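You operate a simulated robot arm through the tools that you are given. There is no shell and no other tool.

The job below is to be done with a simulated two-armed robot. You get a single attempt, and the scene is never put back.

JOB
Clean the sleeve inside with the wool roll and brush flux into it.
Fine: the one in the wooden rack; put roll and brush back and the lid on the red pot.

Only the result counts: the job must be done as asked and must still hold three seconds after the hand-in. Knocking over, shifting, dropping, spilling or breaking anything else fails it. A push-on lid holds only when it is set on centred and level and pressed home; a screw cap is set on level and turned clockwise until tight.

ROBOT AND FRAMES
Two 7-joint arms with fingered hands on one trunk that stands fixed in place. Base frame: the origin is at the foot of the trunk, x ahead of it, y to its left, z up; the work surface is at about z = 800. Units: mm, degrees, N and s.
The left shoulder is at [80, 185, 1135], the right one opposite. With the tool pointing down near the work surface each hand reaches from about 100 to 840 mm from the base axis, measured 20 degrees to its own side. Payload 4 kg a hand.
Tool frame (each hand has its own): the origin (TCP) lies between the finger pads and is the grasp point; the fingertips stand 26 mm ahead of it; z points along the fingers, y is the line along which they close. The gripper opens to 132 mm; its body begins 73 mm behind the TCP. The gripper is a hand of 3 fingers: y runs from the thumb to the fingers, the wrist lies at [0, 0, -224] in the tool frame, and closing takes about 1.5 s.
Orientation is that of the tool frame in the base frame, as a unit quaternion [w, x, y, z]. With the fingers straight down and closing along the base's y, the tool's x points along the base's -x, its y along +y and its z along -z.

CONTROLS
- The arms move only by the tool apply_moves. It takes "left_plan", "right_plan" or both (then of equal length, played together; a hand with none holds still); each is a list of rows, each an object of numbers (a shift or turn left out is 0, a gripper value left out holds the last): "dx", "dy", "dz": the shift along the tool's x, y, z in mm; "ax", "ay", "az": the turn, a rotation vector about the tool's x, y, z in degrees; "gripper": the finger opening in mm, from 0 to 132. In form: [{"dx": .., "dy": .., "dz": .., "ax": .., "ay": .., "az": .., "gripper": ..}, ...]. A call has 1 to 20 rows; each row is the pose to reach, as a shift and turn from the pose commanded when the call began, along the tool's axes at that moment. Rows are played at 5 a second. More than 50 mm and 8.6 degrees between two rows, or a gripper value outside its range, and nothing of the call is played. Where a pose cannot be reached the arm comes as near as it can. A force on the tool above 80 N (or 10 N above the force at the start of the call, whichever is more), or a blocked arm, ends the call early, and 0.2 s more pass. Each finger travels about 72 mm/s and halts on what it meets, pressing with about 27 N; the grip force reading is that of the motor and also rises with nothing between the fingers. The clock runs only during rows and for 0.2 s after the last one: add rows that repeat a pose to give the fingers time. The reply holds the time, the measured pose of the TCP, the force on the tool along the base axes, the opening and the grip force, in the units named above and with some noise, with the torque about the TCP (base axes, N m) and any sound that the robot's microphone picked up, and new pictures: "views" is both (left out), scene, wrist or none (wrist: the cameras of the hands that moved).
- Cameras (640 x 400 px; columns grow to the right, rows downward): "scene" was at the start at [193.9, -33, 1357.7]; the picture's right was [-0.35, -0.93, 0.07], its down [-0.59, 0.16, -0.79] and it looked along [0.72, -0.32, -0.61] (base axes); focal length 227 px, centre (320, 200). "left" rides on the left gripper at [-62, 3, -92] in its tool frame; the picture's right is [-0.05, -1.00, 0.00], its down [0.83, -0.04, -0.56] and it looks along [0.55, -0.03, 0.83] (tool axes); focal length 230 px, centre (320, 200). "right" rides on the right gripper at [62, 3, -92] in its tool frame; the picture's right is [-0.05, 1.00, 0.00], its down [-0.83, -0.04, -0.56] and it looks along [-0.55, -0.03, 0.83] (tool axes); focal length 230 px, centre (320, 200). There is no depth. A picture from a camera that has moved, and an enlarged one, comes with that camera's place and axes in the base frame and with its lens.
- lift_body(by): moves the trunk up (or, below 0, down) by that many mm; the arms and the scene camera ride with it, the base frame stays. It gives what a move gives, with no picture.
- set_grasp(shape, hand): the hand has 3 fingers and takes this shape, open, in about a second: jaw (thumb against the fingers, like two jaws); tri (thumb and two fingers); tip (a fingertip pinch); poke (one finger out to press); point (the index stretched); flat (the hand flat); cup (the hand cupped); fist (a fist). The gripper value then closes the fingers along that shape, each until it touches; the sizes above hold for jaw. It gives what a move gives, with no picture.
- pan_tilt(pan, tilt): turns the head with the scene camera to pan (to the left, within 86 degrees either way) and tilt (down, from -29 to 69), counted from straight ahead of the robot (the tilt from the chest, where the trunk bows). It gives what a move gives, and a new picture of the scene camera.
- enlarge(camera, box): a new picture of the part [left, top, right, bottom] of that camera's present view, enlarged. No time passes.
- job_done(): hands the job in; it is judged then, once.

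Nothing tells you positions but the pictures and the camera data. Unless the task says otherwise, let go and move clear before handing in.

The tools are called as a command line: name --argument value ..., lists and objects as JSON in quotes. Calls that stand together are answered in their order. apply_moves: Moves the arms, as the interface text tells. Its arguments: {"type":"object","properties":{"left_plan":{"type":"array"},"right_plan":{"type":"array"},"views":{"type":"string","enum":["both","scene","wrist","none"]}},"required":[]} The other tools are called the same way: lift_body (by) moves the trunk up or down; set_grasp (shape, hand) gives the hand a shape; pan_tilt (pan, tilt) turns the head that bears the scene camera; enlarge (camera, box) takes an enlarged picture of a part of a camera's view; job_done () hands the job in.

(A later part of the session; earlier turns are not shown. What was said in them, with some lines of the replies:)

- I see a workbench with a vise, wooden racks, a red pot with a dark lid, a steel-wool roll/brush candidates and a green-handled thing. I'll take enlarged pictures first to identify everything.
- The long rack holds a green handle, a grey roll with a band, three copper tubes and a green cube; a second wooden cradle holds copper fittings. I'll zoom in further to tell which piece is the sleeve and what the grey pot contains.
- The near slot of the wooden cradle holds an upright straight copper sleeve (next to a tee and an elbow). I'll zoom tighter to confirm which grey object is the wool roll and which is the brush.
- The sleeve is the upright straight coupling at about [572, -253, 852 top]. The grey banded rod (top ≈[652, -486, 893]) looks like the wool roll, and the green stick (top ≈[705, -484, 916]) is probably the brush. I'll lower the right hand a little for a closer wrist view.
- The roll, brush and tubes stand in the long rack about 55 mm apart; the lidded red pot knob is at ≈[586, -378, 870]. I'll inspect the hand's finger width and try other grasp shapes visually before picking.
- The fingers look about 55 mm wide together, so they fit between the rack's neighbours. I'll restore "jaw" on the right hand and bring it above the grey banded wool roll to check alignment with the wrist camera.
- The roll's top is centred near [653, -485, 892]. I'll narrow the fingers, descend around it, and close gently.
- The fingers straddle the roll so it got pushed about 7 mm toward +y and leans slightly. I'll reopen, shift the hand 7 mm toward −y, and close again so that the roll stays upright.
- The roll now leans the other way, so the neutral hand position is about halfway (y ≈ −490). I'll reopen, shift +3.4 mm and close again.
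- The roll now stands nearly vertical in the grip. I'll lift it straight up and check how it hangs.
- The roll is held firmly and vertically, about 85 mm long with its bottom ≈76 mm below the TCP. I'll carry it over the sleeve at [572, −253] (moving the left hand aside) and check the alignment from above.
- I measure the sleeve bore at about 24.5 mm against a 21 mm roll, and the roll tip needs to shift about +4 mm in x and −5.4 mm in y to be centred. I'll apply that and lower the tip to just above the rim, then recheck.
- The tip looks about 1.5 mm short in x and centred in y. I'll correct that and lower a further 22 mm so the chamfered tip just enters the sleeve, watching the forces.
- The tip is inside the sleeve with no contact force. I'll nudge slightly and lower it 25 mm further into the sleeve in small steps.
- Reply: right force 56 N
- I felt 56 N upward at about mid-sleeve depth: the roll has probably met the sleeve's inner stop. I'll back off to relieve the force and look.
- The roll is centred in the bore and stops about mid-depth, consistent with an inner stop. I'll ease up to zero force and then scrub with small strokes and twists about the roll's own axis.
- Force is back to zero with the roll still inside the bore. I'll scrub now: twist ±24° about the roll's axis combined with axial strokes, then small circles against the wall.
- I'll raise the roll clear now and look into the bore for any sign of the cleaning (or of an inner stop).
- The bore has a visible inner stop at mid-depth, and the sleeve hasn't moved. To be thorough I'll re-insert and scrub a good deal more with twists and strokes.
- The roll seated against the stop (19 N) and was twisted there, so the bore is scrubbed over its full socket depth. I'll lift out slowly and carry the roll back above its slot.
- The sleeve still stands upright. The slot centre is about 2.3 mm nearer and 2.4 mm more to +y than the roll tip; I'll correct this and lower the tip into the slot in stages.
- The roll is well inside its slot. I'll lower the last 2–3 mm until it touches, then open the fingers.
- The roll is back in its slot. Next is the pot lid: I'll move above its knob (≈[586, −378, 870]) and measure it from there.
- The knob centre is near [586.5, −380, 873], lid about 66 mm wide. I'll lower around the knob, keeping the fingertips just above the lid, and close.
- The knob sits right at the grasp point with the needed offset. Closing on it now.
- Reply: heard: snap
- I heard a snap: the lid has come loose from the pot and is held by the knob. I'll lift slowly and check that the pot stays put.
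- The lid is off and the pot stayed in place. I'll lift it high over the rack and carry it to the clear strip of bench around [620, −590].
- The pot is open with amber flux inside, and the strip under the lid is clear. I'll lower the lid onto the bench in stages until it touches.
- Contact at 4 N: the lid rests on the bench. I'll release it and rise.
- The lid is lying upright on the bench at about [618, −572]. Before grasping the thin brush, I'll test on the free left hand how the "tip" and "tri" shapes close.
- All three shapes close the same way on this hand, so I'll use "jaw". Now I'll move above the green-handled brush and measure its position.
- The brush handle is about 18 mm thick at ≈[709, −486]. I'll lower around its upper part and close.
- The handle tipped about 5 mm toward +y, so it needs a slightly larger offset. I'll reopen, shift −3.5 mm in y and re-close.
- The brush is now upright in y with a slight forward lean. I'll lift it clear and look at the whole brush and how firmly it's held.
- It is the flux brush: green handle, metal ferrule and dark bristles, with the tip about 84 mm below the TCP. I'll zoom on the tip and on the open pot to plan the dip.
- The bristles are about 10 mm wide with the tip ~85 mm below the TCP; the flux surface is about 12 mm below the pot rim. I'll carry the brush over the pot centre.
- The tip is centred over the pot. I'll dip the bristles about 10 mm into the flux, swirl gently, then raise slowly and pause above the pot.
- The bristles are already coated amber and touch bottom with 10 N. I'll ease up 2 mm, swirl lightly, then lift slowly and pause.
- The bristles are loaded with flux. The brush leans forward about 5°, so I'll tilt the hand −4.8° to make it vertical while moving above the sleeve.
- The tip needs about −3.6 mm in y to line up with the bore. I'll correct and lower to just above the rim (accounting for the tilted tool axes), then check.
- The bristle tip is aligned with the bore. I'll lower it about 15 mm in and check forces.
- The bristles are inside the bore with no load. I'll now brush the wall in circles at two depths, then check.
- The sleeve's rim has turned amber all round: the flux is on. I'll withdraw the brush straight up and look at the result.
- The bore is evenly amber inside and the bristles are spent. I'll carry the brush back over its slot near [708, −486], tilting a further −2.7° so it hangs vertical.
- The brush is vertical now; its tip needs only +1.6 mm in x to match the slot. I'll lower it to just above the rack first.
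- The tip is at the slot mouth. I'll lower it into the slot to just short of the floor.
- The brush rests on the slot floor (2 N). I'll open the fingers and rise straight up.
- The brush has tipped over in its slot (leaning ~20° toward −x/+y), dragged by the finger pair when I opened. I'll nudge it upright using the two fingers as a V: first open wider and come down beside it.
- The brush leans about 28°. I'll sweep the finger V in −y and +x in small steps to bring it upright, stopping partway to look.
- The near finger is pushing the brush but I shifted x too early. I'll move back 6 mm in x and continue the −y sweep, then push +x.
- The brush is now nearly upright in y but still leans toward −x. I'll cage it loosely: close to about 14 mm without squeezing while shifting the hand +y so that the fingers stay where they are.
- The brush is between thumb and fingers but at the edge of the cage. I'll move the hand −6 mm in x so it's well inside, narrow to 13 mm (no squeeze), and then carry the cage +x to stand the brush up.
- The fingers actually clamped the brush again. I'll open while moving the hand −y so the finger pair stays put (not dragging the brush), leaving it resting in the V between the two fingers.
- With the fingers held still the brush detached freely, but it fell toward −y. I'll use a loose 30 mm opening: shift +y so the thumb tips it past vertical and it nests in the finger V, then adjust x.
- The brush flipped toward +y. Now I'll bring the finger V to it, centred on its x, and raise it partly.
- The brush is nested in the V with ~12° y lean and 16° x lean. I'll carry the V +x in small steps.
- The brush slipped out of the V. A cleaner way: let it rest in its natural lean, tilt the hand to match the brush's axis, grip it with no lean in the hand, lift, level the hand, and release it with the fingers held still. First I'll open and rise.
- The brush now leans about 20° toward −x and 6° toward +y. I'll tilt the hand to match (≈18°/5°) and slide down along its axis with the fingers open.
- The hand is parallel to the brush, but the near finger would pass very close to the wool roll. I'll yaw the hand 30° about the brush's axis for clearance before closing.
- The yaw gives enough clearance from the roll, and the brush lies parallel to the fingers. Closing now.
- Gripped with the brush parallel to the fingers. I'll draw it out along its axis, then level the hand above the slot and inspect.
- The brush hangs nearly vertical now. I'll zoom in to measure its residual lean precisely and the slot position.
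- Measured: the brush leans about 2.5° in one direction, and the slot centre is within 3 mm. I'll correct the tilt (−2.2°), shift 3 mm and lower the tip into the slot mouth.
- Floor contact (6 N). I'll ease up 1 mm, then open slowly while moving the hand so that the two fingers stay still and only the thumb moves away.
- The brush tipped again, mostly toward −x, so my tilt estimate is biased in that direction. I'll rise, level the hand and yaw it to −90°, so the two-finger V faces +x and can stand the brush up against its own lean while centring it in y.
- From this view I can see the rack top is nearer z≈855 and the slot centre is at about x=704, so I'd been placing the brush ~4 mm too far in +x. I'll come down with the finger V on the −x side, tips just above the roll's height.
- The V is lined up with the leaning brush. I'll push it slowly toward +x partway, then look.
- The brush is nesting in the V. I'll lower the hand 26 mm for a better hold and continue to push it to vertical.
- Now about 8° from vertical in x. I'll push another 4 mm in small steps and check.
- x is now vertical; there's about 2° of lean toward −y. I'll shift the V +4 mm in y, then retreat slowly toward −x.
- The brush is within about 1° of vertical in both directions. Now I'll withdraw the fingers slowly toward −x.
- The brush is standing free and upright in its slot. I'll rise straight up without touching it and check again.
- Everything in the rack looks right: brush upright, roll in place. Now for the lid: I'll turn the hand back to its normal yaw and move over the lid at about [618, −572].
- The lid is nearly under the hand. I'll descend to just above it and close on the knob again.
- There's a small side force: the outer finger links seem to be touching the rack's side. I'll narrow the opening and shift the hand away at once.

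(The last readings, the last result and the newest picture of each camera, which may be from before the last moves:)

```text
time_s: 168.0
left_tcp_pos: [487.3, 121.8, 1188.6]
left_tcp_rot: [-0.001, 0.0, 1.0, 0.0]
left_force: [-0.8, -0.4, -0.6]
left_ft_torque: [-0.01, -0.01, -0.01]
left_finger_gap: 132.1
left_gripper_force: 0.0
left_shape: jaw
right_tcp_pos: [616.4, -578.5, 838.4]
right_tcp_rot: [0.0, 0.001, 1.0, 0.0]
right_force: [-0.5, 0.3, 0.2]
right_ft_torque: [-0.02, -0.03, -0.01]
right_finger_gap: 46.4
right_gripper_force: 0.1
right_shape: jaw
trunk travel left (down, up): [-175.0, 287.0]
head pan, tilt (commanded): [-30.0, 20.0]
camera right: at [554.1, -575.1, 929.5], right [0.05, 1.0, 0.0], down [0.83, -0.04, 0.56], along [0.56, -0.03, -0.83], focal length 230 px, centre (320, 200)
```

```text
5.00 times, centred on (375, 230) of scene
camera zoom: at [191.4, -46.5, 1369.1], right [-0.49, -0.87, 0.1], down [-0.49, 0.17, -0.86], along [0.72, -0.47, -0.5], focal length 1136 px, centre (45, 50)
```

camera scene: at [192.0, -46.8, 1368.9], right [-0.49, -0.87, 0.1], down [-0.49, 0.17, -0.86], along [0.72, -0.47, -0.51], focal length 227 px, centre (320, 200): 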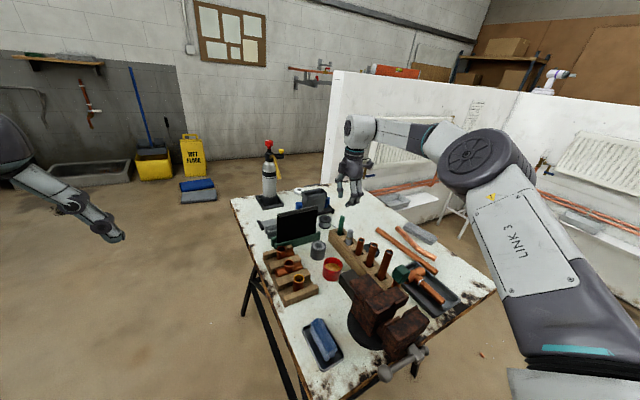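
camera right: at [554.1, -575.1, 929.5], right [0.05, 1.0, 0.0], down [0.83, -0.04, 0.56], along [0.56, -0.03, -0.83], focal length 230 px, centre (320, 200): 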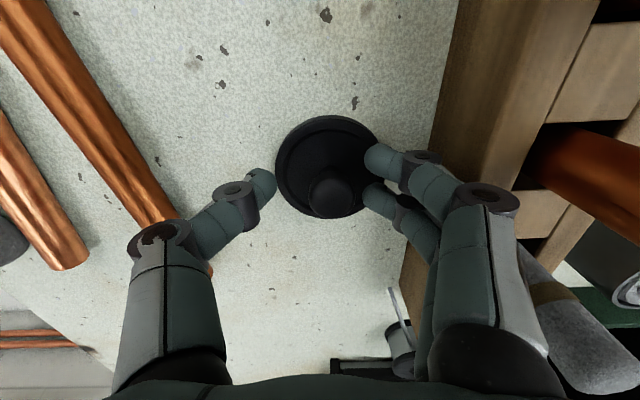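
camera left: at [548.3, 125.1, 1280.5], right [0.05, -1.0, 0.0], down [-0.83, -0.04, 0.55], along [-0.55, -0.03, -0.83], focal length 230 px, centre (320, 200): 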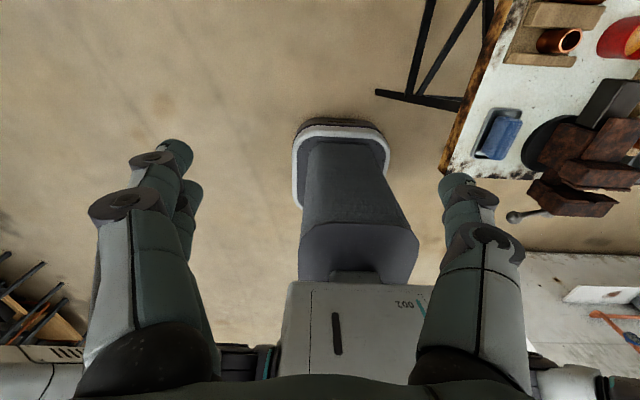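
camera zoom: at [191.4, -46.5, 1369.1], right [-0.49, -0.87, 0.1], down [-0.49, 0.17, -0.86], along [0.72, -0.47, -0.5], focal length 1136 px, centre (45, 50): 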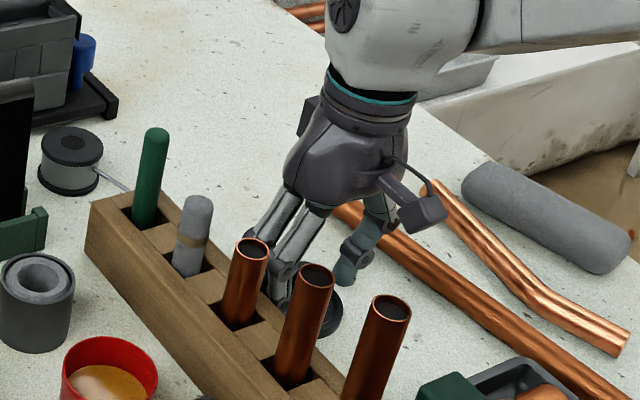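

apply_moves --right_plan '[{"gripper": 38}, {"gripper": 30}, {"gripper": 22}, {"gripper": 14}, {"gripper": 8}, {"gripper": 4}, {"gripper": 4}, {"gripper": 4}]' --views "wrist"

enlarge --camera "right" --box '[240, 80, 400, 260]'

```text
time_s: 169.8
left_tcp_pos: [488.0, 122.6, 1187.5]
left_tcp_rot: [0.0, 0.0, 1.0, 0.0]
left_force: [0.3, 0.0, 0.4]
left_ft_torque: [-0.01, 0.02, 0.02]
left_finger_gap: 131.9
left_gripper_force: 0.1
left_shape: jaw
right_tcp_pos: [617.3, -577.9, 839.1]
right_tcp_rot: [0.001, 0.001, 1.0, -0.001]
right_force: [0.3, 0.3, -0.4]
right_ft_torque: [0.02, 0.0, 0.01]
right_finger_gap: 5.0
right_gripper_force: 26.9
right_shape: jaw
trunk travel left (down, up): [-175.0, 287.0]
head pan, tilt (commanded): [-30.0, 20.0]
camera right: at [554.1, -575.2, 929.5], right [0.05, 1.0, 0.0], down [0.83, -0.04, 0.56], along [0.56, -0.03, -0.83], focal length 230 px, centre (320, 200)
```

right: 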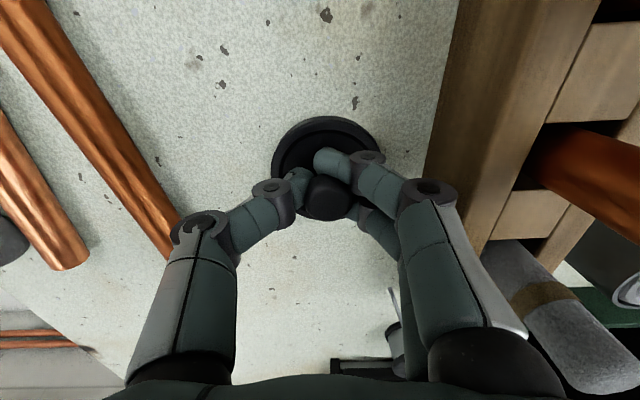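

```text
2.22 times, centred on (320, 170) of right
camera zoom: at [554.1, -575.2, 929.5], right [0.05, 1.0, 0.0], down [0.83, -0.04, 0.56], along [0.56, -0.03, -0.83], focal length 511 px, centre (320, 267)
```

zoom: 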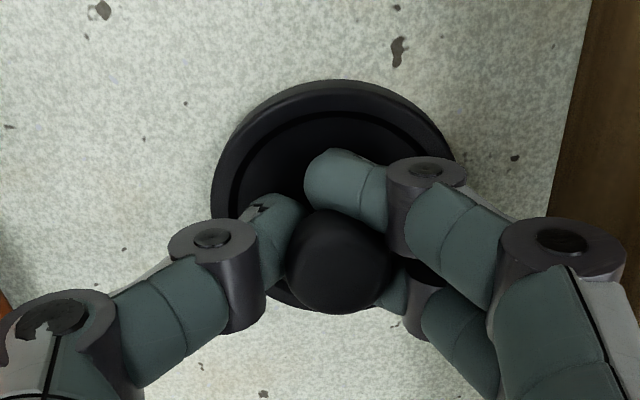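

The knob is gripped. I'll lift the lid high, carry it back over the rack to above the pot, and look at the alignment.

apply_moves --right_plan '[{"dz": -10}, {"dz": -40}, {"dz": -85}, {"dz": -130}, {"dz": -175}, {"dx": 6, "dy": 39, "dz": -175}, {"dx": 12, "dy": 78, "dz": -175}, {"dx": 18, "dy": 116, "dz": -175}, {"dx": 24, "dy": 155, "dz": -175}, {"dx": 29.5, "dy": 193, "dz": -175}, {"dx": 29.5, "dy": 193, "dz": -175}]' --views "both"

enlarge --camera "scene" --box '[300, 210, 360, 290]'

enlarge --camera "right" --box '[240, 60, 400, 240]'

```text
time_s: 172.2
left_tcp_pos: [488.3, 121.5, 1188.3]
left_tcp_rot: [-0.001, 0.0, 1.0, 0.0]
left_force: [-0.8, 0.4, 0.0]
left_ft_torque: [0.07, 0.0, 0.0]
left_finger_gap: 132.1
left_gripper_force: 0.1
left_shape: jaw
right_tcp_pos: [587.7, -385.8, 1013.9]
right_tcp_rot: [0.001, 0.001, 1.0, -0.001]
right_force: [0.0, 0.4, -0.1]
right_ft_torque: [0.0, 0.02, 0.0]
right_finger_gap: 4.8
right_gripper_force: 27.4
right_shape: jaw
trunk travel left (down, up): [-175.0, 287.0]
head pan, tilt (commanded): [-30.0, 20.0]
camera scene: at [191.5, -47.1, 1369.0], right [-0.49, -0.87, 0.1], down [-0.49, 0.17, -0.86], along [0.72, -0.47, -0.5], focal length 227 px, centre (320, 200)
camera right: at [524.4, -383.0, 1104.1], right [0.05, 1.0, 0.0], down [0.83, -0.04, 0.56], along [0.56, -0.03, -0.83], focal length 230 px, centre (320, 200)
```

scene: 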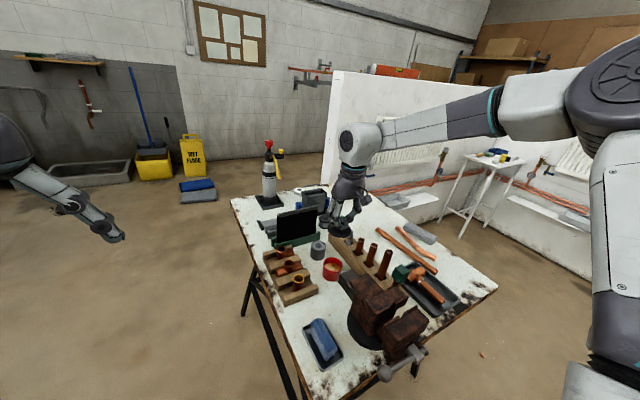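
right: 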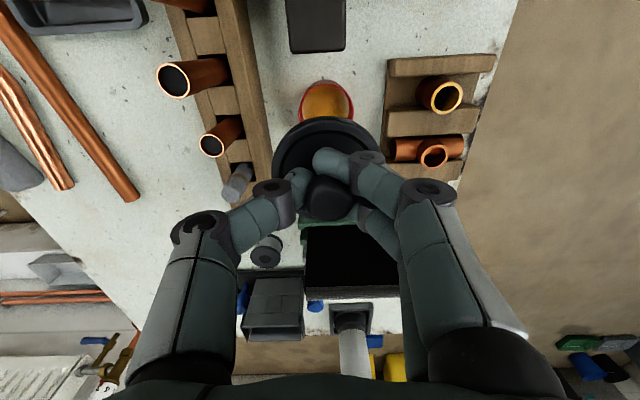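

```text
5.00 times, centred on (330, 250) of scene
camera zoom: at [191.5, -47.1, 1369.0], right [-0.49, -0.87, 0.1], down [-0.49, 0.17, -0.86], along [0.72, -0.47, -0.5], focal length 1136 px, centre (270, -50)
```

zoom: 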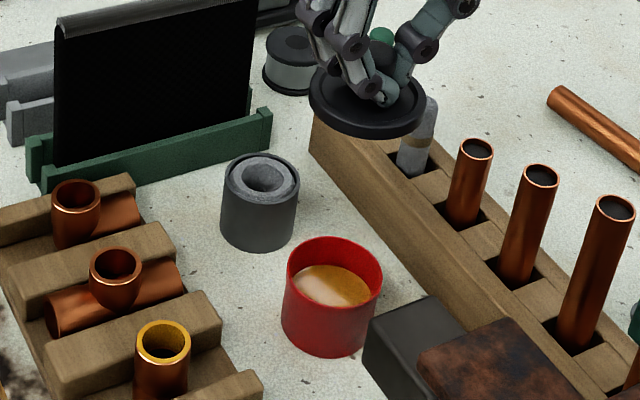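

```text
2.22 times, centred on (320, 150) of right
camera zoom: at [524.4, -383.0, 1104.1], right [0.05, 1.0, 0.0], down [0.83, -0.04, 0.56], along [0.56, -0.03, -0.83], focal length 511 px, centre (320, 311)
```

zoom: 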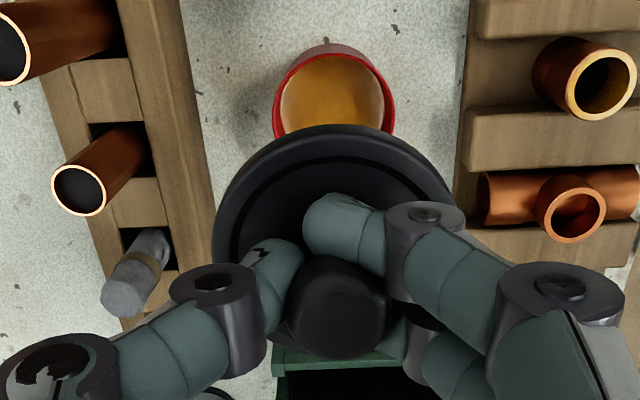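

The lid is level in the hand. I'll lower it to about 25 mm above the pot rim and measure the offset between lid and pot.

apply_moves --right_plan '[{"dy": 1.5, "dz": 40}, {"dy": 1.5, "dz": 75}, {"dy": 1.5, "dz": 100}, {"dy": 1.5, "dz": 100}]' --views "none"

enlarge --camera "scene" --box '[310, 225, 360, 290]'

enlarge --camera "right" --box '[250, 60, 390, 200]'

```text
time_s: 173.2
left_tcp_pos: [488.1, 121.8, 1188.4]
left_tcp_rot: [0.0, -0.001, 1.0, 0.0]
left_force: [0.6, 0.1, -0.6]
left_ft_torque: [-0.03, -0.05, 0.05]
left_finger_gap: 131.7
left_gripper_force: 0.0
left_shape: jaw
right_tcp_pos: [587.7, -382.9, 914.2]
right_tcp_rot: [0.001, 0.0, 1.0, -0.001]
right_force: [0.0, -0.3, -0.5]
right_ft_torque: [0.02, 0.01, 0.0]
right_finger_gap: 4.9
right_gripper_force: 26.7
right_shape: jaw
trunk travel left (down, up): [-175.0, 287.0]
head pan, tilt (commanded): [-30.0, 20.0]
```

```text
6.15 times, centred on (335, 258) of scene
camera zoom: at [191.2, -46.5, 1369.1], right [-0.49, -0.87, 0.1], down [-0.49, 0.17, -0.86], along [0.72, -0.47, -0.5], focal length 1398 px, centre (228, -154)
```

zoom: 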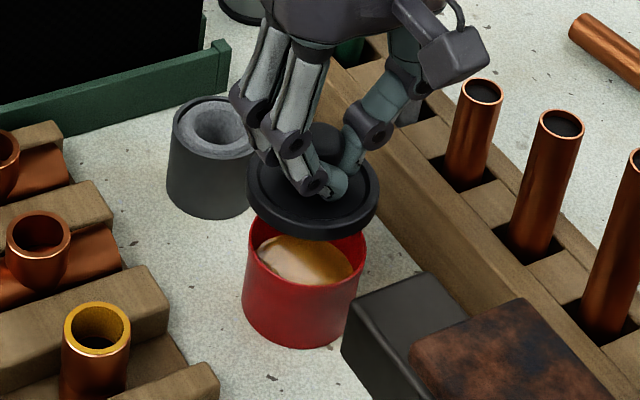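

```text
2.86 times, centred on (320, 130) of right
camera zoom: at [525.9, -380.3, 1005.0], right [0.05, 1.0, 0.0], down [0.83, -0.04, 0.56], along [0.56, -0.03, -0.83], focal length 657 px, centre (320, 400)
```

zoom: 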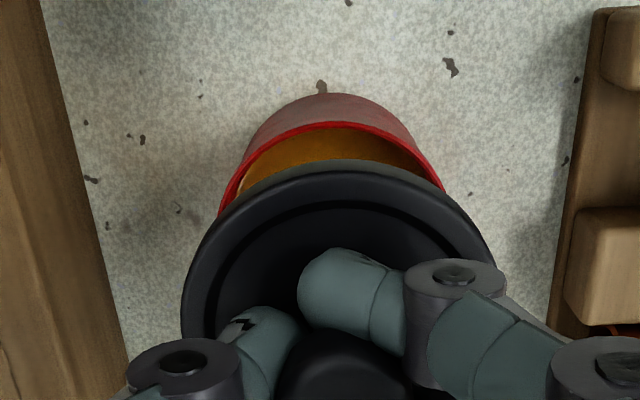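

The lid needs about −4 mm in x and −1 mm in y. I'll apply that and lower to just above the rim for a final check.

apply_moves --right_plan '[{"dx": 2, "dy": -0.5}, {"dx": 4, "dy": -1}, {"dx": 4, "dy": -1, "dz": 10}, {"dx": 4, "dy": -1, "dz": 18}, {"dx": 4, "dy": -1, "dz": 18}]' --views "none"

enlarge --camera "scene" --box '[310, 225, 360, 290]'

enlarge --camera "right" --box '[250, 60, 390, 200]'

```text
time_s: 174.4
left_tcp_pos: [489.0, 122.1, 1190.0]
left_tcp_rot: [0.001, 0.0, 1.0, 0.0]
left_force: [-1.4, 0.1, -0.3]
left_ft_torque: [0.02, 0.02, 0.02]
left_finger_gap: 132.2
left_gripper_force: 0.1
left_shape: jaw
right_tcp_pos: [585.0, -384.9, 894.1]
right_tcp_rot: [0.001, 0.0, 1.0, -0.001]
right_force: [0.4, 0.1, 0.4]
right_ft_torque: [0.0, -0.01, -0.02]
right_finger_gap: 4.7
right_gripper_force: 26.9
right_shape: jaw
trunk travel left (down, up): [-175.0, 287.0]
head pan, tilt (commanded): [-30.0, 20.0]
```

```text
6.15 times, centred on (335, 258) of scene
camera zoom: at [191.3, -46.5, 1369.1], right [-0.49, -0.87, 0.1], down [-0.49, 0.17, -0.86], along [0.72, -0.47, -0.5], focal length 1398 px, centre (228, -154)
```

zoom: 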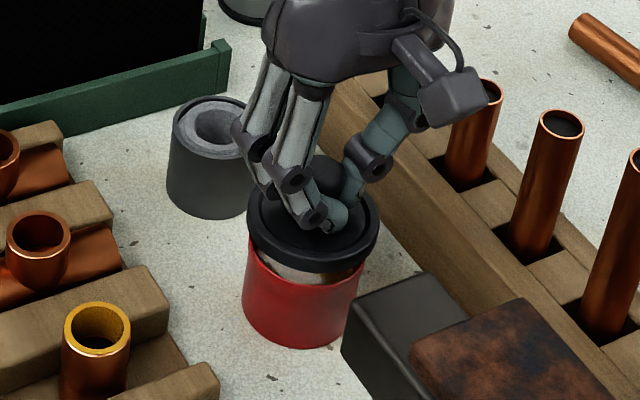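

```text
2.86 times, centred on (320, 130) of right
camera zoom: at [521.9, -381.1, 986.6], right [0.05, 1.0, 0.0], down [0.83, -0.04, 0.56], along [0.56, -0.03, -0.83], focal length 657 px, centre (320, 400)
```

zoom: 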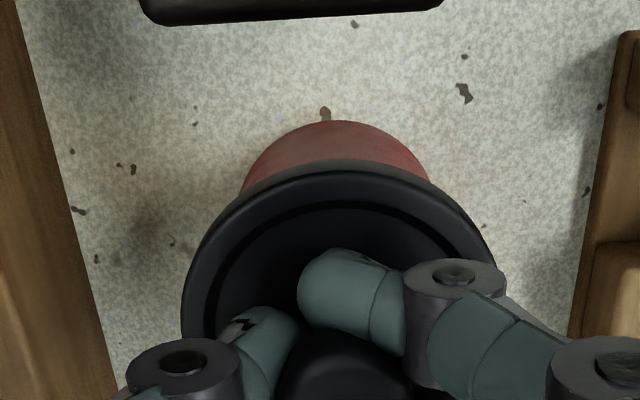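

Both cameras now show lid and pot aligned within about 1 mm. I'll lower in small steps until the lid touches.

apply_moves --right_plan '[{"dy": -0.5, "dz": 2}, {"dy": -0.5, "dz": 4}, {"dy": -0.5, "dz": 6}, {"dy": -0.5, "dz": 6}]' --views "none"

enlarge --camera "scene" --box '[310, 235, 360, 290]'

```text
time_s: 175.4
left_tcp_pos: [488.0, 121.8, 1188.0]
left_tcp_rot: [0.0, 0.0, 1.0, -0.001]
left_force: [0.1, -0.8, 0.1]
left_ft_torque: [-0.01, -0.01, -0.02]
left_finger_gap: 131.9
left_gripper_force: 0.1
left_shape: jaw
right_tcp_pos: [584.4, -383.8, 889.2]
right_tcp_rot: [0.001, 0.002, 1.0, -0.001]
right_force: [0.5, -0.6, 0.4]
right_ft_torque: [0.01, 0.03, 0.0]
right_finger_gap: 5.0
right_gripper_force: 26.5
right_shape: jaw
trunk travel left (down, up): [-175.0, 287.0]
head pan, tilt (commanded): [-30.0, 20.0]
```

```text
7.27 times, centred on (335, 262) of scene
camera zoom: at [191.4, -46.5, 1369.1], right [-0.49, -0.87, 0.1], down [-0.49, 0.17, -0.86], along [0.72, -0.47, -0.5], focal length 1652 px, centre (211, -254)
```

zoom: 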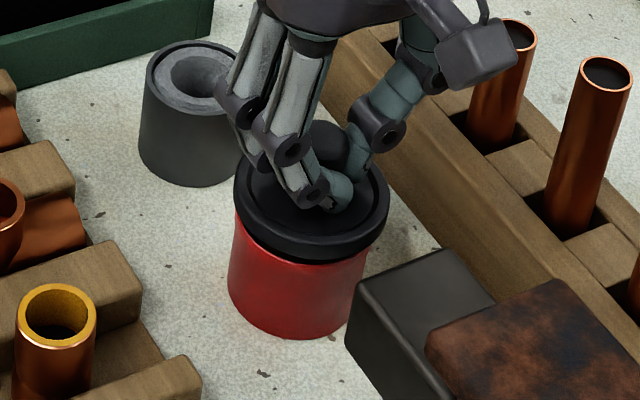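

enlarge --camera "scene" --box '[322, 250, 348, 282]'

enlarge --camera "right" --box '[270, 80, 370, 170]'

```text
12.50 times, centred on (335, 266) of scene
camera zoom: at [191.4, -46.5, 1369.1], right [-0.49, -0.87, 0.1], down [-0.49, 0.17, -0.86], along [0.72, -0.47, -0.5], focal length 2840 px, centre (132, -625)
```

zoom: 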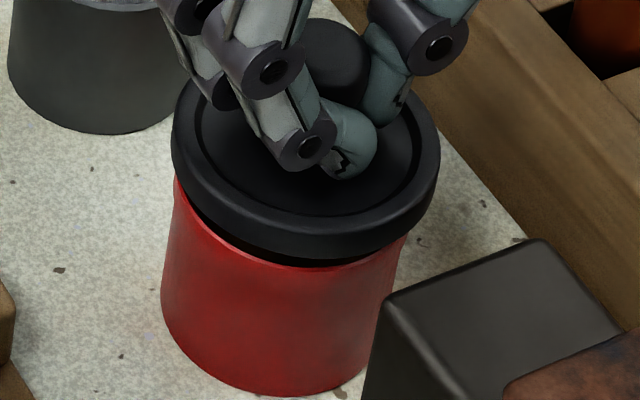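

```text
4.44 times, centred on (320, 125) of right
camera zoom: at [522.0, -382.0, 980.8], right [0.05, 1.0, 0.0], down [0.83, -0.04, 0.56], along [0.56, -0.03, -0.83], focal length 1022 px, centre (320, 533)
```

zoom: 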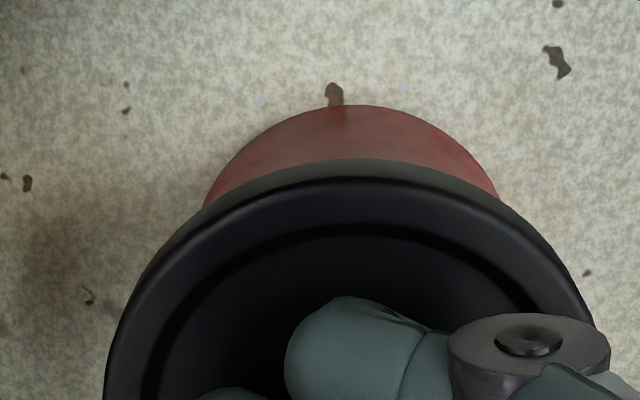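

The lid should go about +1.3 mm in x and +1 mm in y. I'll apply this and continue down gently until contact.

apply_moves --right_plan '[{"dx": -1.3, "dy": 1}, {"dx": -1.3, "dy": 1, "dz": 1}, {"dx": -1.3, "dy": 1, "dz": 2}, {"dx": -1.3, "dy": 1, "dz": 2}]' --views "none"

enlarge --camera "scene" --box '[322, 250, 348, 282]'

```text
time_s: 176.4
left_tcp_pos: [488.5, 121.7, 1186.7]
left_tcp_rot: [0.0, 0.0, 1.0, 0.0]
left_force: [0.4, -0.1, 0.3]
left_ft_torque: [0.01, -0.03, -0.02]
left_finger_gap: 131.9
left_gripper_force: 0.0
left_shape: jaw
right_tcp_pos: [585.8, -384.2, 886.5]
right_tcp_rot: [0.001, 0.0, 1.0, -0.001]
right_force: [-0.2, 0.8, -0.2]
right_ft_torque: [0.0, 0.0, -0.03]
right_finger_gap: 5.0
right_gripper_force: 27.1
right_shape: jaw
trunk travel left (down, up): [-175.0, 287.0]
head pan, tilt (commanded): [-30.0, 20.0]
```

```text
12.50 times, centred on (335, 266) of scene
camera zoom: at [191.4, -46.5, 1369.1], right [-0.49, -0.87, 0.1], down [-0.49, 0.17, -0.86], along [0.72, -0.47, -0.5], focal length 2840 px, centre (132, -625)
```

zoom: 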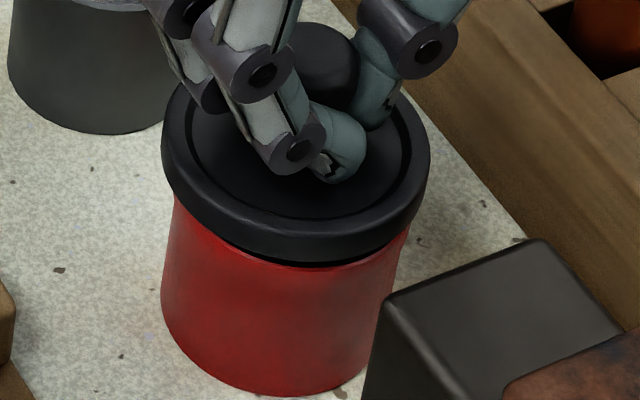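

Lid and pot now coincide. Continuing down in 1–2 mm steps to feel contact.

apply_moves --right_plan '[{"dz": 1}, {"dz": 2}, {"dz": 2}]' --views "none"

apply_moves --right_plan '[{"dz": 1}, {"dz": 2}, {"dz": 2}]' --views "none"

enlarge --camera "scene" --box '[322, 250, 348, 282]'

```text
time_s: 177.2
left_tcp_pos: [488.1, 121.7, 1187.4]
left_tcp_rot: [0.0, 0.0, 1.0, 0.0]
left_force: [-0.2, 0.2, -0.2]
left_ft_torque: [0.0, 0.04, 0.01]
left_finger_gap: 131.9
left_gripper_force: 0.0
left_shape: jaw
right_tcp_pos: [584.1, -383.4, 885.6]
right_tcp_rot: [0.001, 0.001, 1.0, -0.001]
right_force: [-0.5, 0.0, -0.4]
right_ft_torque: [-0.01, 0.0, 0.0]
right_finger_gap: 4.8
right_gripper_force: 27.0
right_shape: jaw
trunk travel left (down, up): [-175.0, 287.0]
head pan, tilt (commanded): [-30.0, 20.0]
```

```text
time_s: 178.0
left_tcp_pos: [488.4, 121.1, 1187.9]
left_tcp_rot: [0.0, 0.0, 1.0, 0.0]
left_force: [-0.1, 0.1, -0.3]
left_ft_torque: [0.0, 0.0, 0.0]
left_finger_gap: 131.8
left_gripper_force: 0.1
left_shape: jaw
right_tcp_pos: [584.7, -383.2, 883.2]
right_tcp_rot: [0.001, 0.001, 1.0, -0.001]
right_force: [0.4, 0.4, 0.5]
right_ft_torque: [0.03, -0.03, 0.0]
right_finger_gap: 4.7
right_gripper_force: 27.2
right_shape: jaw
trunk travel left (down, up): [-175.0, 287.0]
head pan, tilt (commanded): [-30.0, 20.0]
```

```text
12.50 times, centred on (335, 266) of scene
camera zoom: at [191.4, -46.5, 1369.1], right [-0.49, -0.87, 0.1], down [-0.49, 0.17, -0.86], along [0.72, -0.47, -0.5], focal length 2840 px, centre (132, -625)
```

zoom: 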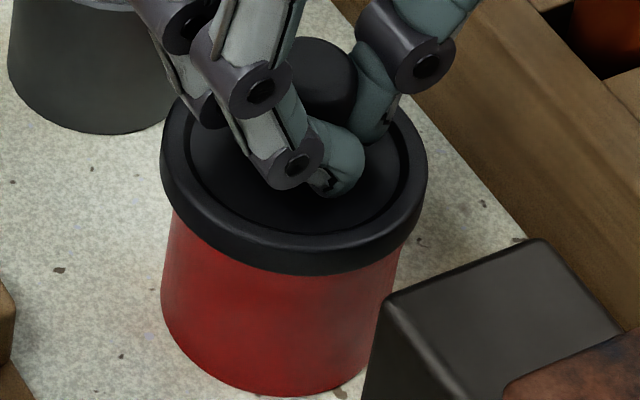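

apply_moves --right_plan '[{"dz": 1}, {"dz": 2}, {"dz": 2}]' --views "none"

apply_moves --right_plan '[{"dz": 0.7}, {"dz": 1.4}, {"dz": 1.4}]' --views "none"

```text
time_s: 178.8
left_tcp_pos: [488.0, 122.1, 1187.6]
left_tcp_rot: [0.0, 0.0, 1.0, -0.001]
left_force: [-0.1, -0.1, -0.5]
left_ft_torque: [0.01, 0.01, 0.03]
left_finger_gap: 132.0
left_gripper_force: 0.1
left_shape: jaw
right_tcp_pos: [585.5, -383.7, 881.3]
right_tcp_rot: [0.001, 0.001, 1.0, -0.001]
right_force: [-0.1, 0.6, 5.4]
right_ft_torque: [-0.06, 0.13, -0.03]
right_finger_gap: 4.8
right_gripper_force: 27.1
right_shape: jaw
trunk travel left (down, up): [-175.0, 287.0]
head pan, tilt (commanded): [-30.0, 20.0]
```

```text
time_s: 179.6
left_tcp_pos: [487.6, 122.5, 1189.1]
left_tcp_rot: [0.001, 0.0, 1.0, 0.0]
left_force: [-0.5, -0.1, 0.3]
left_ft_torque: [-0.02, 0.02, 0.0]
left_finger_gap: 131.7
left_gripper_force: 0.0
left_shape: jaw
right_tcp_pos: [584.7, -383.3, 880.3]
right_tcp_rot: [0.002, 0.002, 1.0, -0.001]
right_force: [0.1, -2.0, 14.6]
right_ft_torque: [-0.35, 0.24, 0.1]
right_finger_gap: 5.2
right_gripper_force: 27.1
right_shape: jaw
trunk travel left (down, up): [-175.0, 287.0]
head pan, tilt (commanded): [-30.0, 20.0]
```

The lid touches unevenly (15 N, mostly at the −x/−y edge). I'll press a bit further while watching force, torque and listening for the snap.

apply_moves --right_plan '[{"dz": 1}, {"dz": 2}, {"dz": 2}]' --views "none"

enlarge --camera "scene" --box '[322, 250, 348, 282]'

enlarge --camera "right" --box '[260, 80, 380, 220]'

```text
time_s: 180.4
left_tcp_pos: [486.9, 122.5, 1188.7]
left_tcp_rot: [0.001, -0.001, 1.0, 0.0]
left_force: [0.0, -0.2, 0.1]
left_ft_torque: [-0.01, 0.0, -0.03]
left_finger_gap: 132.1
left_gripper_force: 0.0
left_shape: jaw
right_tcp_pos: [584.1, -383.2, 880.2]
right_tcp_rot: [0.003, 0.0, 1.0, -0.001]
right_force: [1.8, -2.3, 23.9]
right_ft_torque: [-0.47, 0.47, 0.07]
right_finger_gap: 6.6
right_gripper_force: 26.9
right_shape: jaw
trunk travel left (down, up): [-175.0, 287.0]
head pan, tilt (commanded): [-30.0, 20.0]
```

```text
12.50 times, centred on (335, 266) of scene
camera zoom: at [189.0, -45.1, 1369.7], right [-0.49, -0.87, 0.1], down [-0.48, 0.17, -0.86], along [0.73, -0.47, -0.5], focal length 2840 px, centre (132, -625)
```

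zoom: 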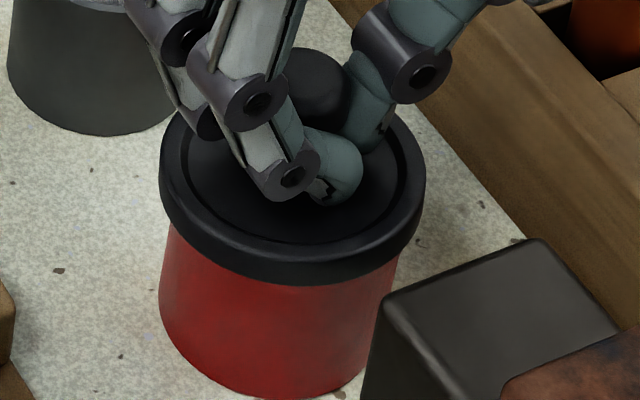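

```text
2.86 times, centred on (320, 150) of right
camera zoom: at [521.9, -379.7, 971.4], right [0.05, 1.0, 0.0], down [0.83, -0.04, 0.56], along [0.56, -0.03, -0.83], focal length 657 px, centre (320, 343)
```

zoom: 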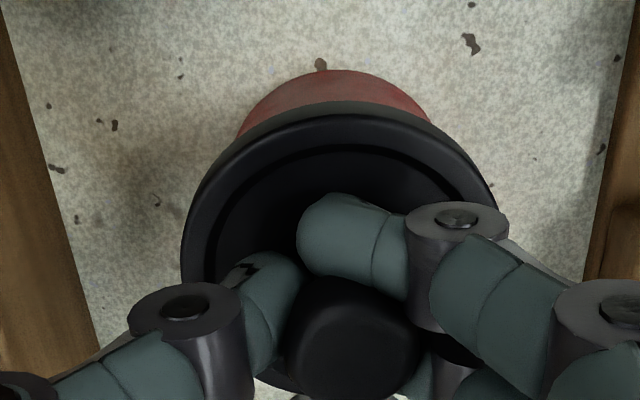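

24 N and no snap yet; the lid still sits about 4 mm high. I'll press on in small steps.

apply_moves --right_plan '[{"dz": 1}, {"dz": 2}, {"dz": 3}, {"dz": 3}]' --views "none"

enlarge --camera "scene" --box '[322, 250, 348, 282]'

```text
time_s: 181.4
left_tcp_pos: [485.4, 123.1, 1188.7]
left_tcp_rot: [0.001, 0.0, 1.0, -0.001]
left_force: [-0.4, 0.1, 0.2]
left_ft_torque: [-0.01, -0.02, -0.01]
left_finger_gap: 131.9
left_gripper_force: 0.0
left_shape: jaw
right_tcp_pos: [583.5, -381.0, 875.0]
right_tcp_rot: [0.002, 0.002, 1.0, -0.001]
right_force: [-1.0, -0.5, 22.7]
right_ft_torque: [0.17, -0.58, -0.02]
right_finger_gap: 7.6
right_gripper_force: 26.8
right_shape: jaw
trunk travel left (down, up): [-175.0, 287.0]
head pan, tilt (commanded): [-30.0, 20.0]
heard: snap
```

```text
12.50 times, centred on (335, 266) of scene
camera zoom: at [188.8, -45.0, 1369.4], right [-0.49, -0.87, 0.1], down [-0.48, 0.17, -0.86], along [0.73, -0.47, -0.5], focal length 2840 px, centre (132, -625)
```

zoom: 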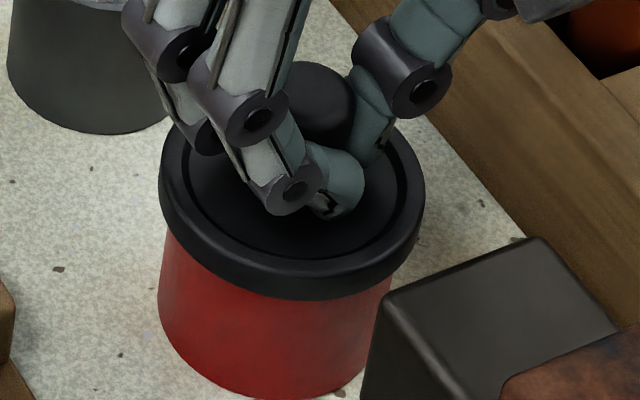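

I heard the snap and the lid now sits at its original height. I'll relieve the pressing force first, then open gently with the hand compensating so there's no sideways push.

apply_moves --right_plan '[{"dz": -1}, {"dz": -2}, {"dz": -2}]' --views "none"

```text
time_s: 182.2
left_tcp_pos: [488.0, 122.3, 1187.6]
left_tcp_rot: [0.0, 0.0, 1.0, 0.0]
left_force: [-0.4, -0.2, 0.2]
left_ft_torque: [0.0, 0.0, 0.04]
left_finger_gap: 132.0
left_gripper_force: 0.1
left_shape: jaw
right_tcp_pos: [583.8, -384.1, 876.6]
right_tcp_rot: [-0.001, 0.0, 1.0, -0.001]
right_force: [0.5, 2.5, 8.1]
right_ft_torque: [0.26, -0.41, 0.08]
right_finger_gap: 7.0
right_gripper_force: 27.5
right_shape: jaw
trunk travel left (down, up): [-175.0, 287.0]
head pan, tilt (commanded): [-30.0, 20.0]
```

apply_moves --right_plan '[{"dz": -0.5, "gripper": 4}, {"dz": -0.5, "dy": -0.7, "gripper": 5.5}, {"dz": -0.5, "dy": -1.5, "gripper": 7}, {"dz": -0.5, "dy": -2.2, "gripper": 8.5}, {"dz": -0.5, "dy": -3, "gripper": 10}, {"dz": -0.5, "dy": -3.5, "gripper": 11.5}, {"dz": -0.5, "dy": -3.5, "gripper": 16}, {"dz": -0.5, "dy": -3.5, "gripper": 26}, {"dz": -0.5, "dy": -3.5, "gripper": 40}, {"dz": -0.5, "dy": -3.5, "gripper": 52}, {"dz": -0.5, "dy": -3.5, "gripper": 52}]' --views "wrist"

enlarge --camera "scene" --box '[315, 240, 355, 290]'

enlarge --camera "right" --box '[250, 80, 390, 220]'

```text
time_s: 184.6
left_tcp_pos: [487.9, 121.5, 1188.3]
left_tcp_rot: [0.0, 0.0, 1.0, 0.0]
left_force: [0.4, 1.3, -0.5]
left_ft_torque: [0.0, 0.0, 0.03]
left_finger_gap: 131.9
left_gripper_force: 0.0
left_shape: jaw
right_tcp_pos: [584.5, -387.0, 876.5]
right_tcp_rot: [0.0, 0.001, 1.0, -0.001]
right_force: [0.2, -3.0, 4.3]
right_ft_torque: [0.08, 0.05, 0.03]
right_finger_gap: 49.7
right_gripper_force: 0.1
right_shape: jaw
trunk travel left (down, up): [-175.0, 287.0]
head pan, tilt (commanded): [-30.0, 20.0]
camera right: at [522.7, -384.3, 969.0], right [0.05, 1.0, 0.0], down [0.83, -0.04, 0.56], along [0.56, -0.03, -0.83], focal length 230 px, centre (320, 200)
```

right: 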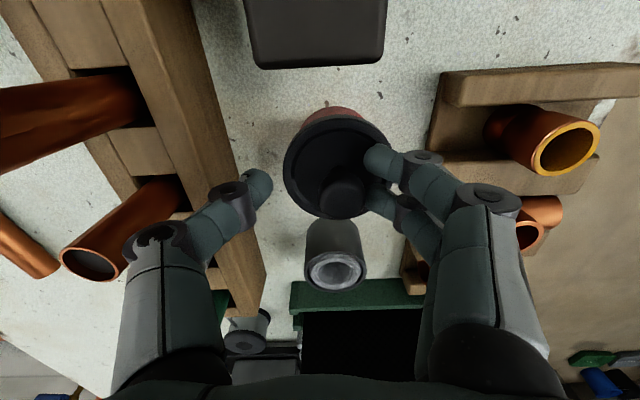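

```text
8.00 times, centred on (335, 265) of scene
camera zoom: at [190.8, -46.5, 1369.2], right [-0.49, -0.87, 0.1], down [-0.49, 0.17, -0.86], along [0.72, -0.47, -0.5], focal length 1818 px, centre (200, -320)
```

zoom: 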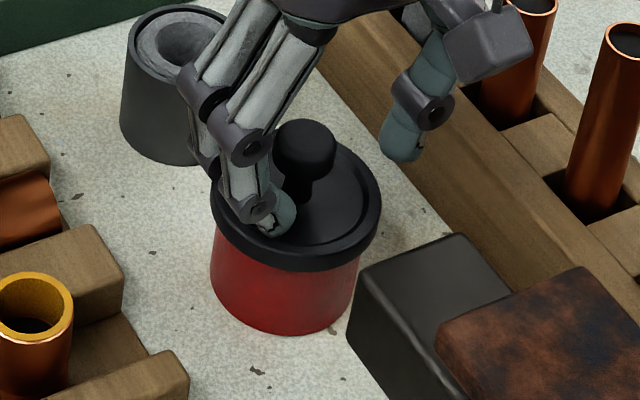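

```text
2.86 times, centred on (320, 150) of right
camera zoom: at [522.7, -384.3, 969.0], right [0.05, 1.0, 0.0], down [0.83, -0.04, 0.56], along [0.56, -0.03, -0.83], focal length 657 px, centre (320, 343)
```

zoom: 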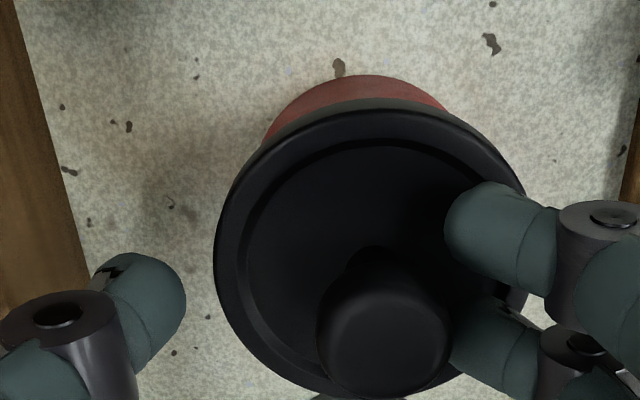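

The fingertips are inside the lid's raised rim, so I'll close slightly to unload and then rise straight up.

apply_moves --right_plan '[{"gripper": 44}, {"gripper": 42}, {"dz": -6, "gripper": 42}, {"dz": -15}, {"dz": -35}, {"dz": -70}, {"dz": -100}, {"dz": -100}]' --views "both"

enlarge --camera "scene" --box '[315, 240, 355, 290]'

enlarge --camera "right" --box '[250, 60, 390, 200]'

```text
time_s: 186.4
left_tcp_pos: [489.8, 121.6, 1187.3]
left_tcp_rot: [0.0, -0.001, 1.0, 0.0]
left_force: [0.3, -0.3, -0.2]
left_ft_torque: [0.03, 0.03, 0.02]
left_finger_gap: 131.6
left_gripper_force: 0.0
left_shape: jaw
right_tcp_pos: [586.8, -387.6, 977.2]
right_tcp_rot: [0.0, 0.002, 1.0, -0.001]
right_force: [0.4, -0.1, 0.7]
right_ft_torque: [-0.01, -0.01, 0.0]
right_finger_gap: 42.7
right_gripper_force: 0.0
right_shape: jaw
trunk travel left (down, up): [-175.0, 287.0]
head pan, tilt (commanded): [-30.0, 20.0]
camera scene: at [192.0, -46.8, 1368.9], right [-0.49, -0.87, 0.1], down [-0.49, 0.17, -0.86], along [0.72, -0.47, -0.51], focal length 227 px, centre (320, 200)
camera right: at [523.4, -385.0, 1068.5], right [0.05, 1.0, 0.0], down [0.83, -0.04, 0.56], along [0.55, -0.03, -0.83], focal length 230 px, centre (320, 200)
```

scene: 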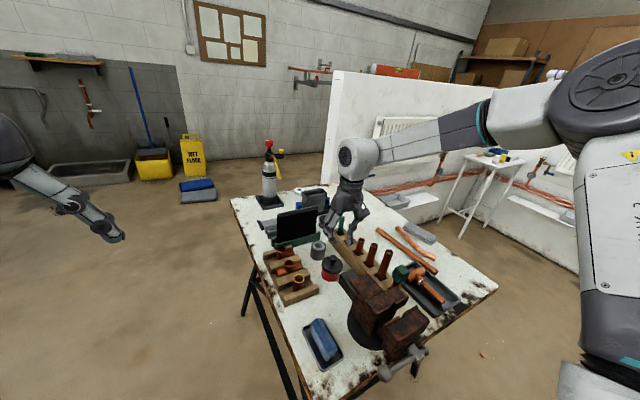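
right: 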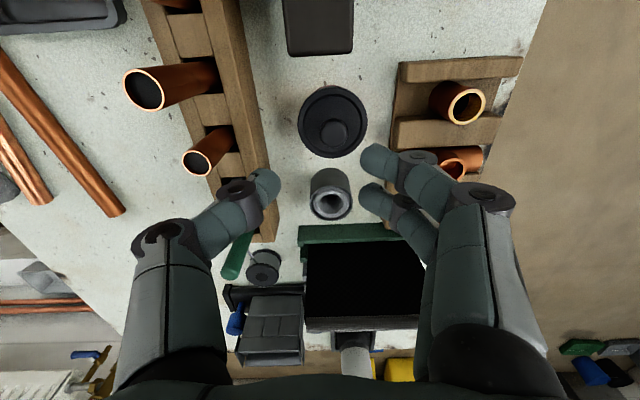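

```text
8.00 times, centred on (335, 265) of scene
camera zoom: at [192.0, -46.8, 1368.9], right [-0.49, -0.87, 0.1], down [-0.49, 0.17, -0.86], along [0.72, -0.47, -0.51], focal length 1818 px, centre (200, -320)
```

zoom: 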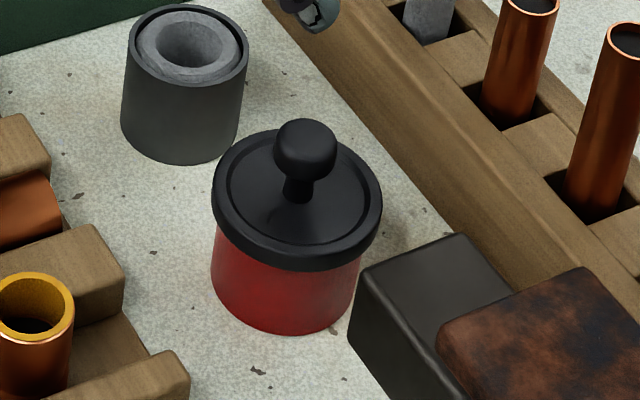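

```text
2.86 times, centred on (320, 130) of right
camera zoom: at [523.4, -385.0, 1068.5], right [0.05, 1.0, 0.0], down [0.83, -0.04, 0.56], along [0.55, -0.03, -0.83], focal length 657 px, centre (320, 400)
```

zoom: 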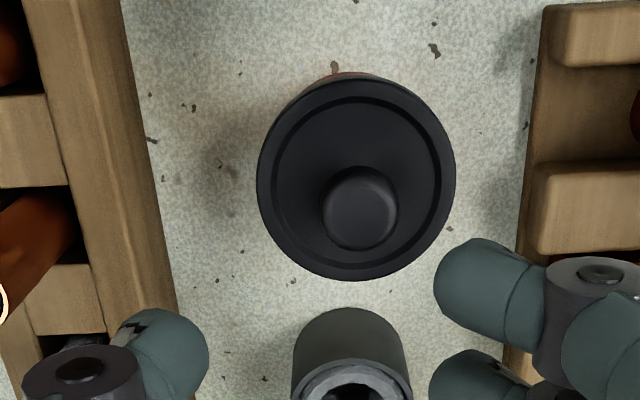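

The lid is back at its original height and level, matching the first pictures. I'll raise the hand clear and do a final inspection of everything.

apply_moves --right_plan '[{"dz": -45}, {"dz": -90}, {"dz": -135}, {"dz": -180}, {"dz": -200, "dx": 30, "dy": -30}, {"dz": -210, "dx": 60, "dy": -60}, {"dz": -210, "dx": 60, "dy": -60}]' --views "both"

enlarge --camera "scene" --box '[250, 200, 360, 310]'

enlarge --camera "scene" --box '[320, 180, 430, 290]'

enlarge --camera "scene" --box '[265, 240, 310, 305]'

enlarge --camera "right" --box '[250, 0, 500, 250]'

```text
time_s: 188.0
left_tcp_pos: [490.1, 123.1, 1187.1]
left_tcp_rot: [-0.001, 0.0, 1.0, 0.0]
left_force: [0.6, 0.8, -0.1]
left_ft_torque: [-0.02, -0.01, 0.01]
left_finger_gap: 131.9
left_gripper_force: 0.1
left_shape: jaw
right_tcp_pos: [524.7, -445.2, 1187.5]
right_tcp_rot: [0.001, 0.0, 1.0, -0.001]
right_force: [-0.7, 0.6, -0.9]
right_ft_torque: [-0.02, -0.01, 0.02]
right_finger_gap: 42.2
right_gripper_force: 0.1
right_shape: jaw
trunk travel left (down, up): [-175.0, 287.0]
head pan, tilt (commanded): [-30.0, 20.0]
camera scene: at [192.7, -45.6, 1368.8], right [-0.49, -0.87, 0.11], down [-0.49, 0.17, -0.86], along [0.72, -0.47, -0.51], focal length 227 px, centre (320, 200)
camera right: at [462.5, -443.2, 1278.4], right [0.05, 1.0, 0.0], down [0.83, -0.04, 0.55], along [0.55, -0.03, -0.83], focal length 230 px, centre (320, 200)
```

scene: 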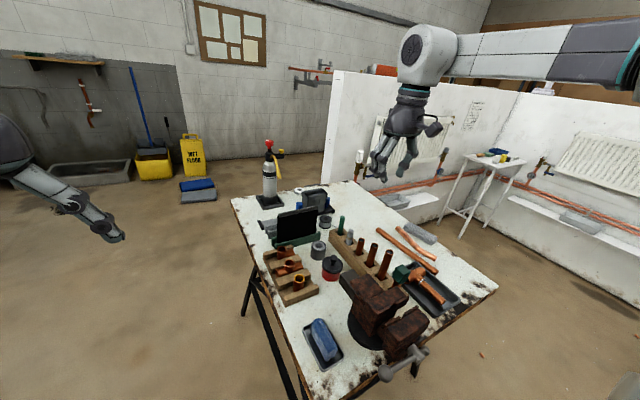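
right: 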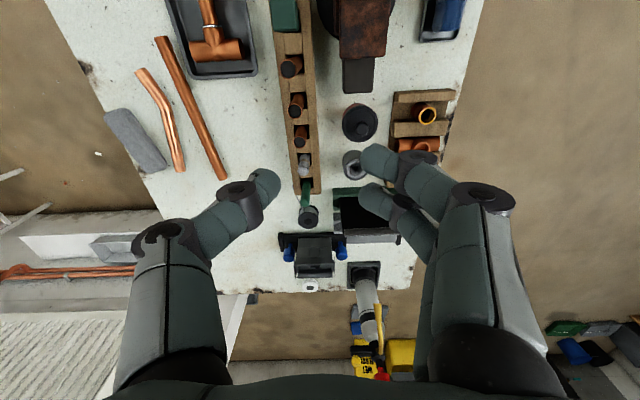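

```text
3.64 times, centred on (305, 255) of scene
camera zoom: at [192.7, -45.6, 1368.8], right [-0.49, -0.87, 0.11], down [-0.49, 0.17, -0.86], along [0.72, -0.47, -0.51], focal length 826 px, centre (374, 0)
```

zoom: 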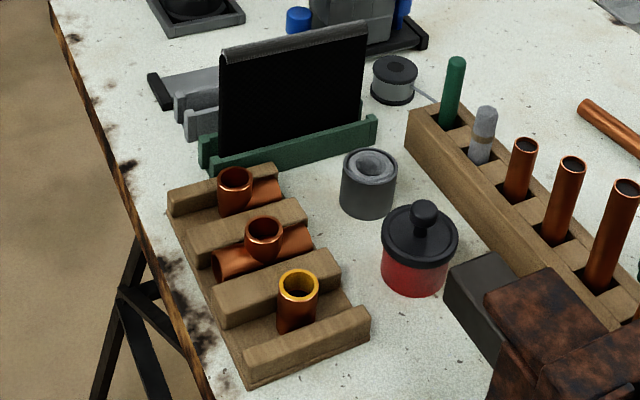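

```text
3.64 times, centred on (375, 235) of scene
camera zoom: at [192.7, -45.6, 1368.8], right [-0.49, -0.87, 0.11], down [-0.49, 0.17, -0.86], along [0.72, -0.47, -0.51], focal length 826 px, centre (120, 73)
```

zoom: 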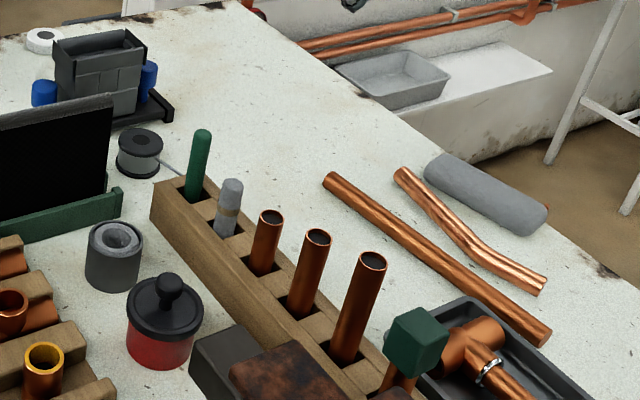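

```text
6.15 times, centred on (288, 272) of scene
camera zoom: at [192.7, -45.6, 1368.8], right [-0.49, -0.87, 0.11], down [-0.49, 0.17, -0.86], along [0.72, -0.47, -0.51], focal length 1398 px, centre (520, -246)
```

zoom: 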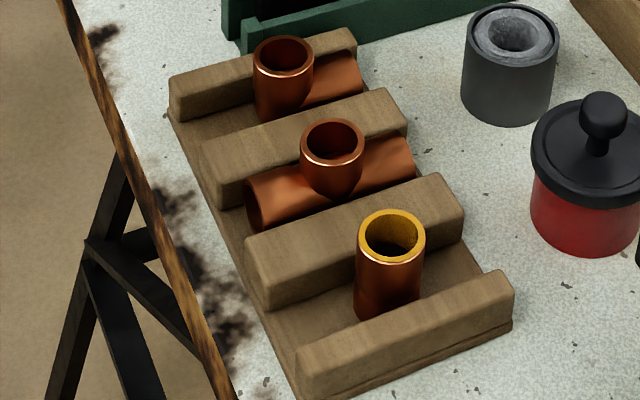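

```text
1.60 times, centred on (375, 125) of right
camera zoom: at [462.5, -443.2, 1278.4], right [0.05, 1.0, 0.0], down [0.83, -0.04, 0.55], along [0.55, -0.03, -0.83], focal length 368 px, centre (232, 320)
```

zoom: 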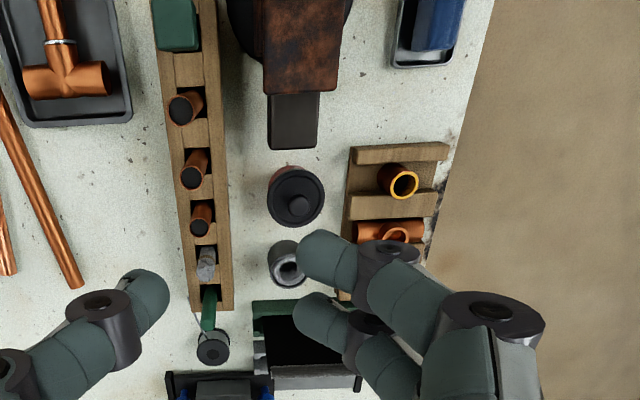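

The sleeve stands fluxed in its wooden rack, and the wool roll and brush are upright in their slots. The red pot's lid is snapped on level, and nothing else looks disturbed. Both hands are clear, so I'm handing the job in.

job_done

```text
The job is handed in.
```

I handed the job in. The sleeve in the wooden rack is scrubbed inside with the wool roll and coated with flux. The roll and brush are back in their slots, and the lid is on the red pot.

- **Sleeve:** It has an inner stop about halfway down, so the roll and brush only reached the upper half from above. I twisted and stroked the roll down to that stop. After brushing, the bore and rim looked evenly amber in the pictures. The sleeve moved about 1–2 mm in its rack.
- **Roll and brush:** Both stand upright in their slots. The brush tipped over in its slot twice when I let go, so I nudged it upright with the fingers, and it stood on its own afterwards.
- **Pot lid:** I heard it snap on. It sits level and at the same height as at the start. The pot itself moved about 3 mm while I handled the lid.
- **Bench:** A finger pressed lightly (about 2.5 N) on what I took to be the side of the long rack while I was picking up the lid. I saw no shift. Nothing else looked moved or spilled in the last pictures.

I had no direct reading of whether the cleaning counted. I judged it from the strokes made and the rim looking brighter than the other fittings.
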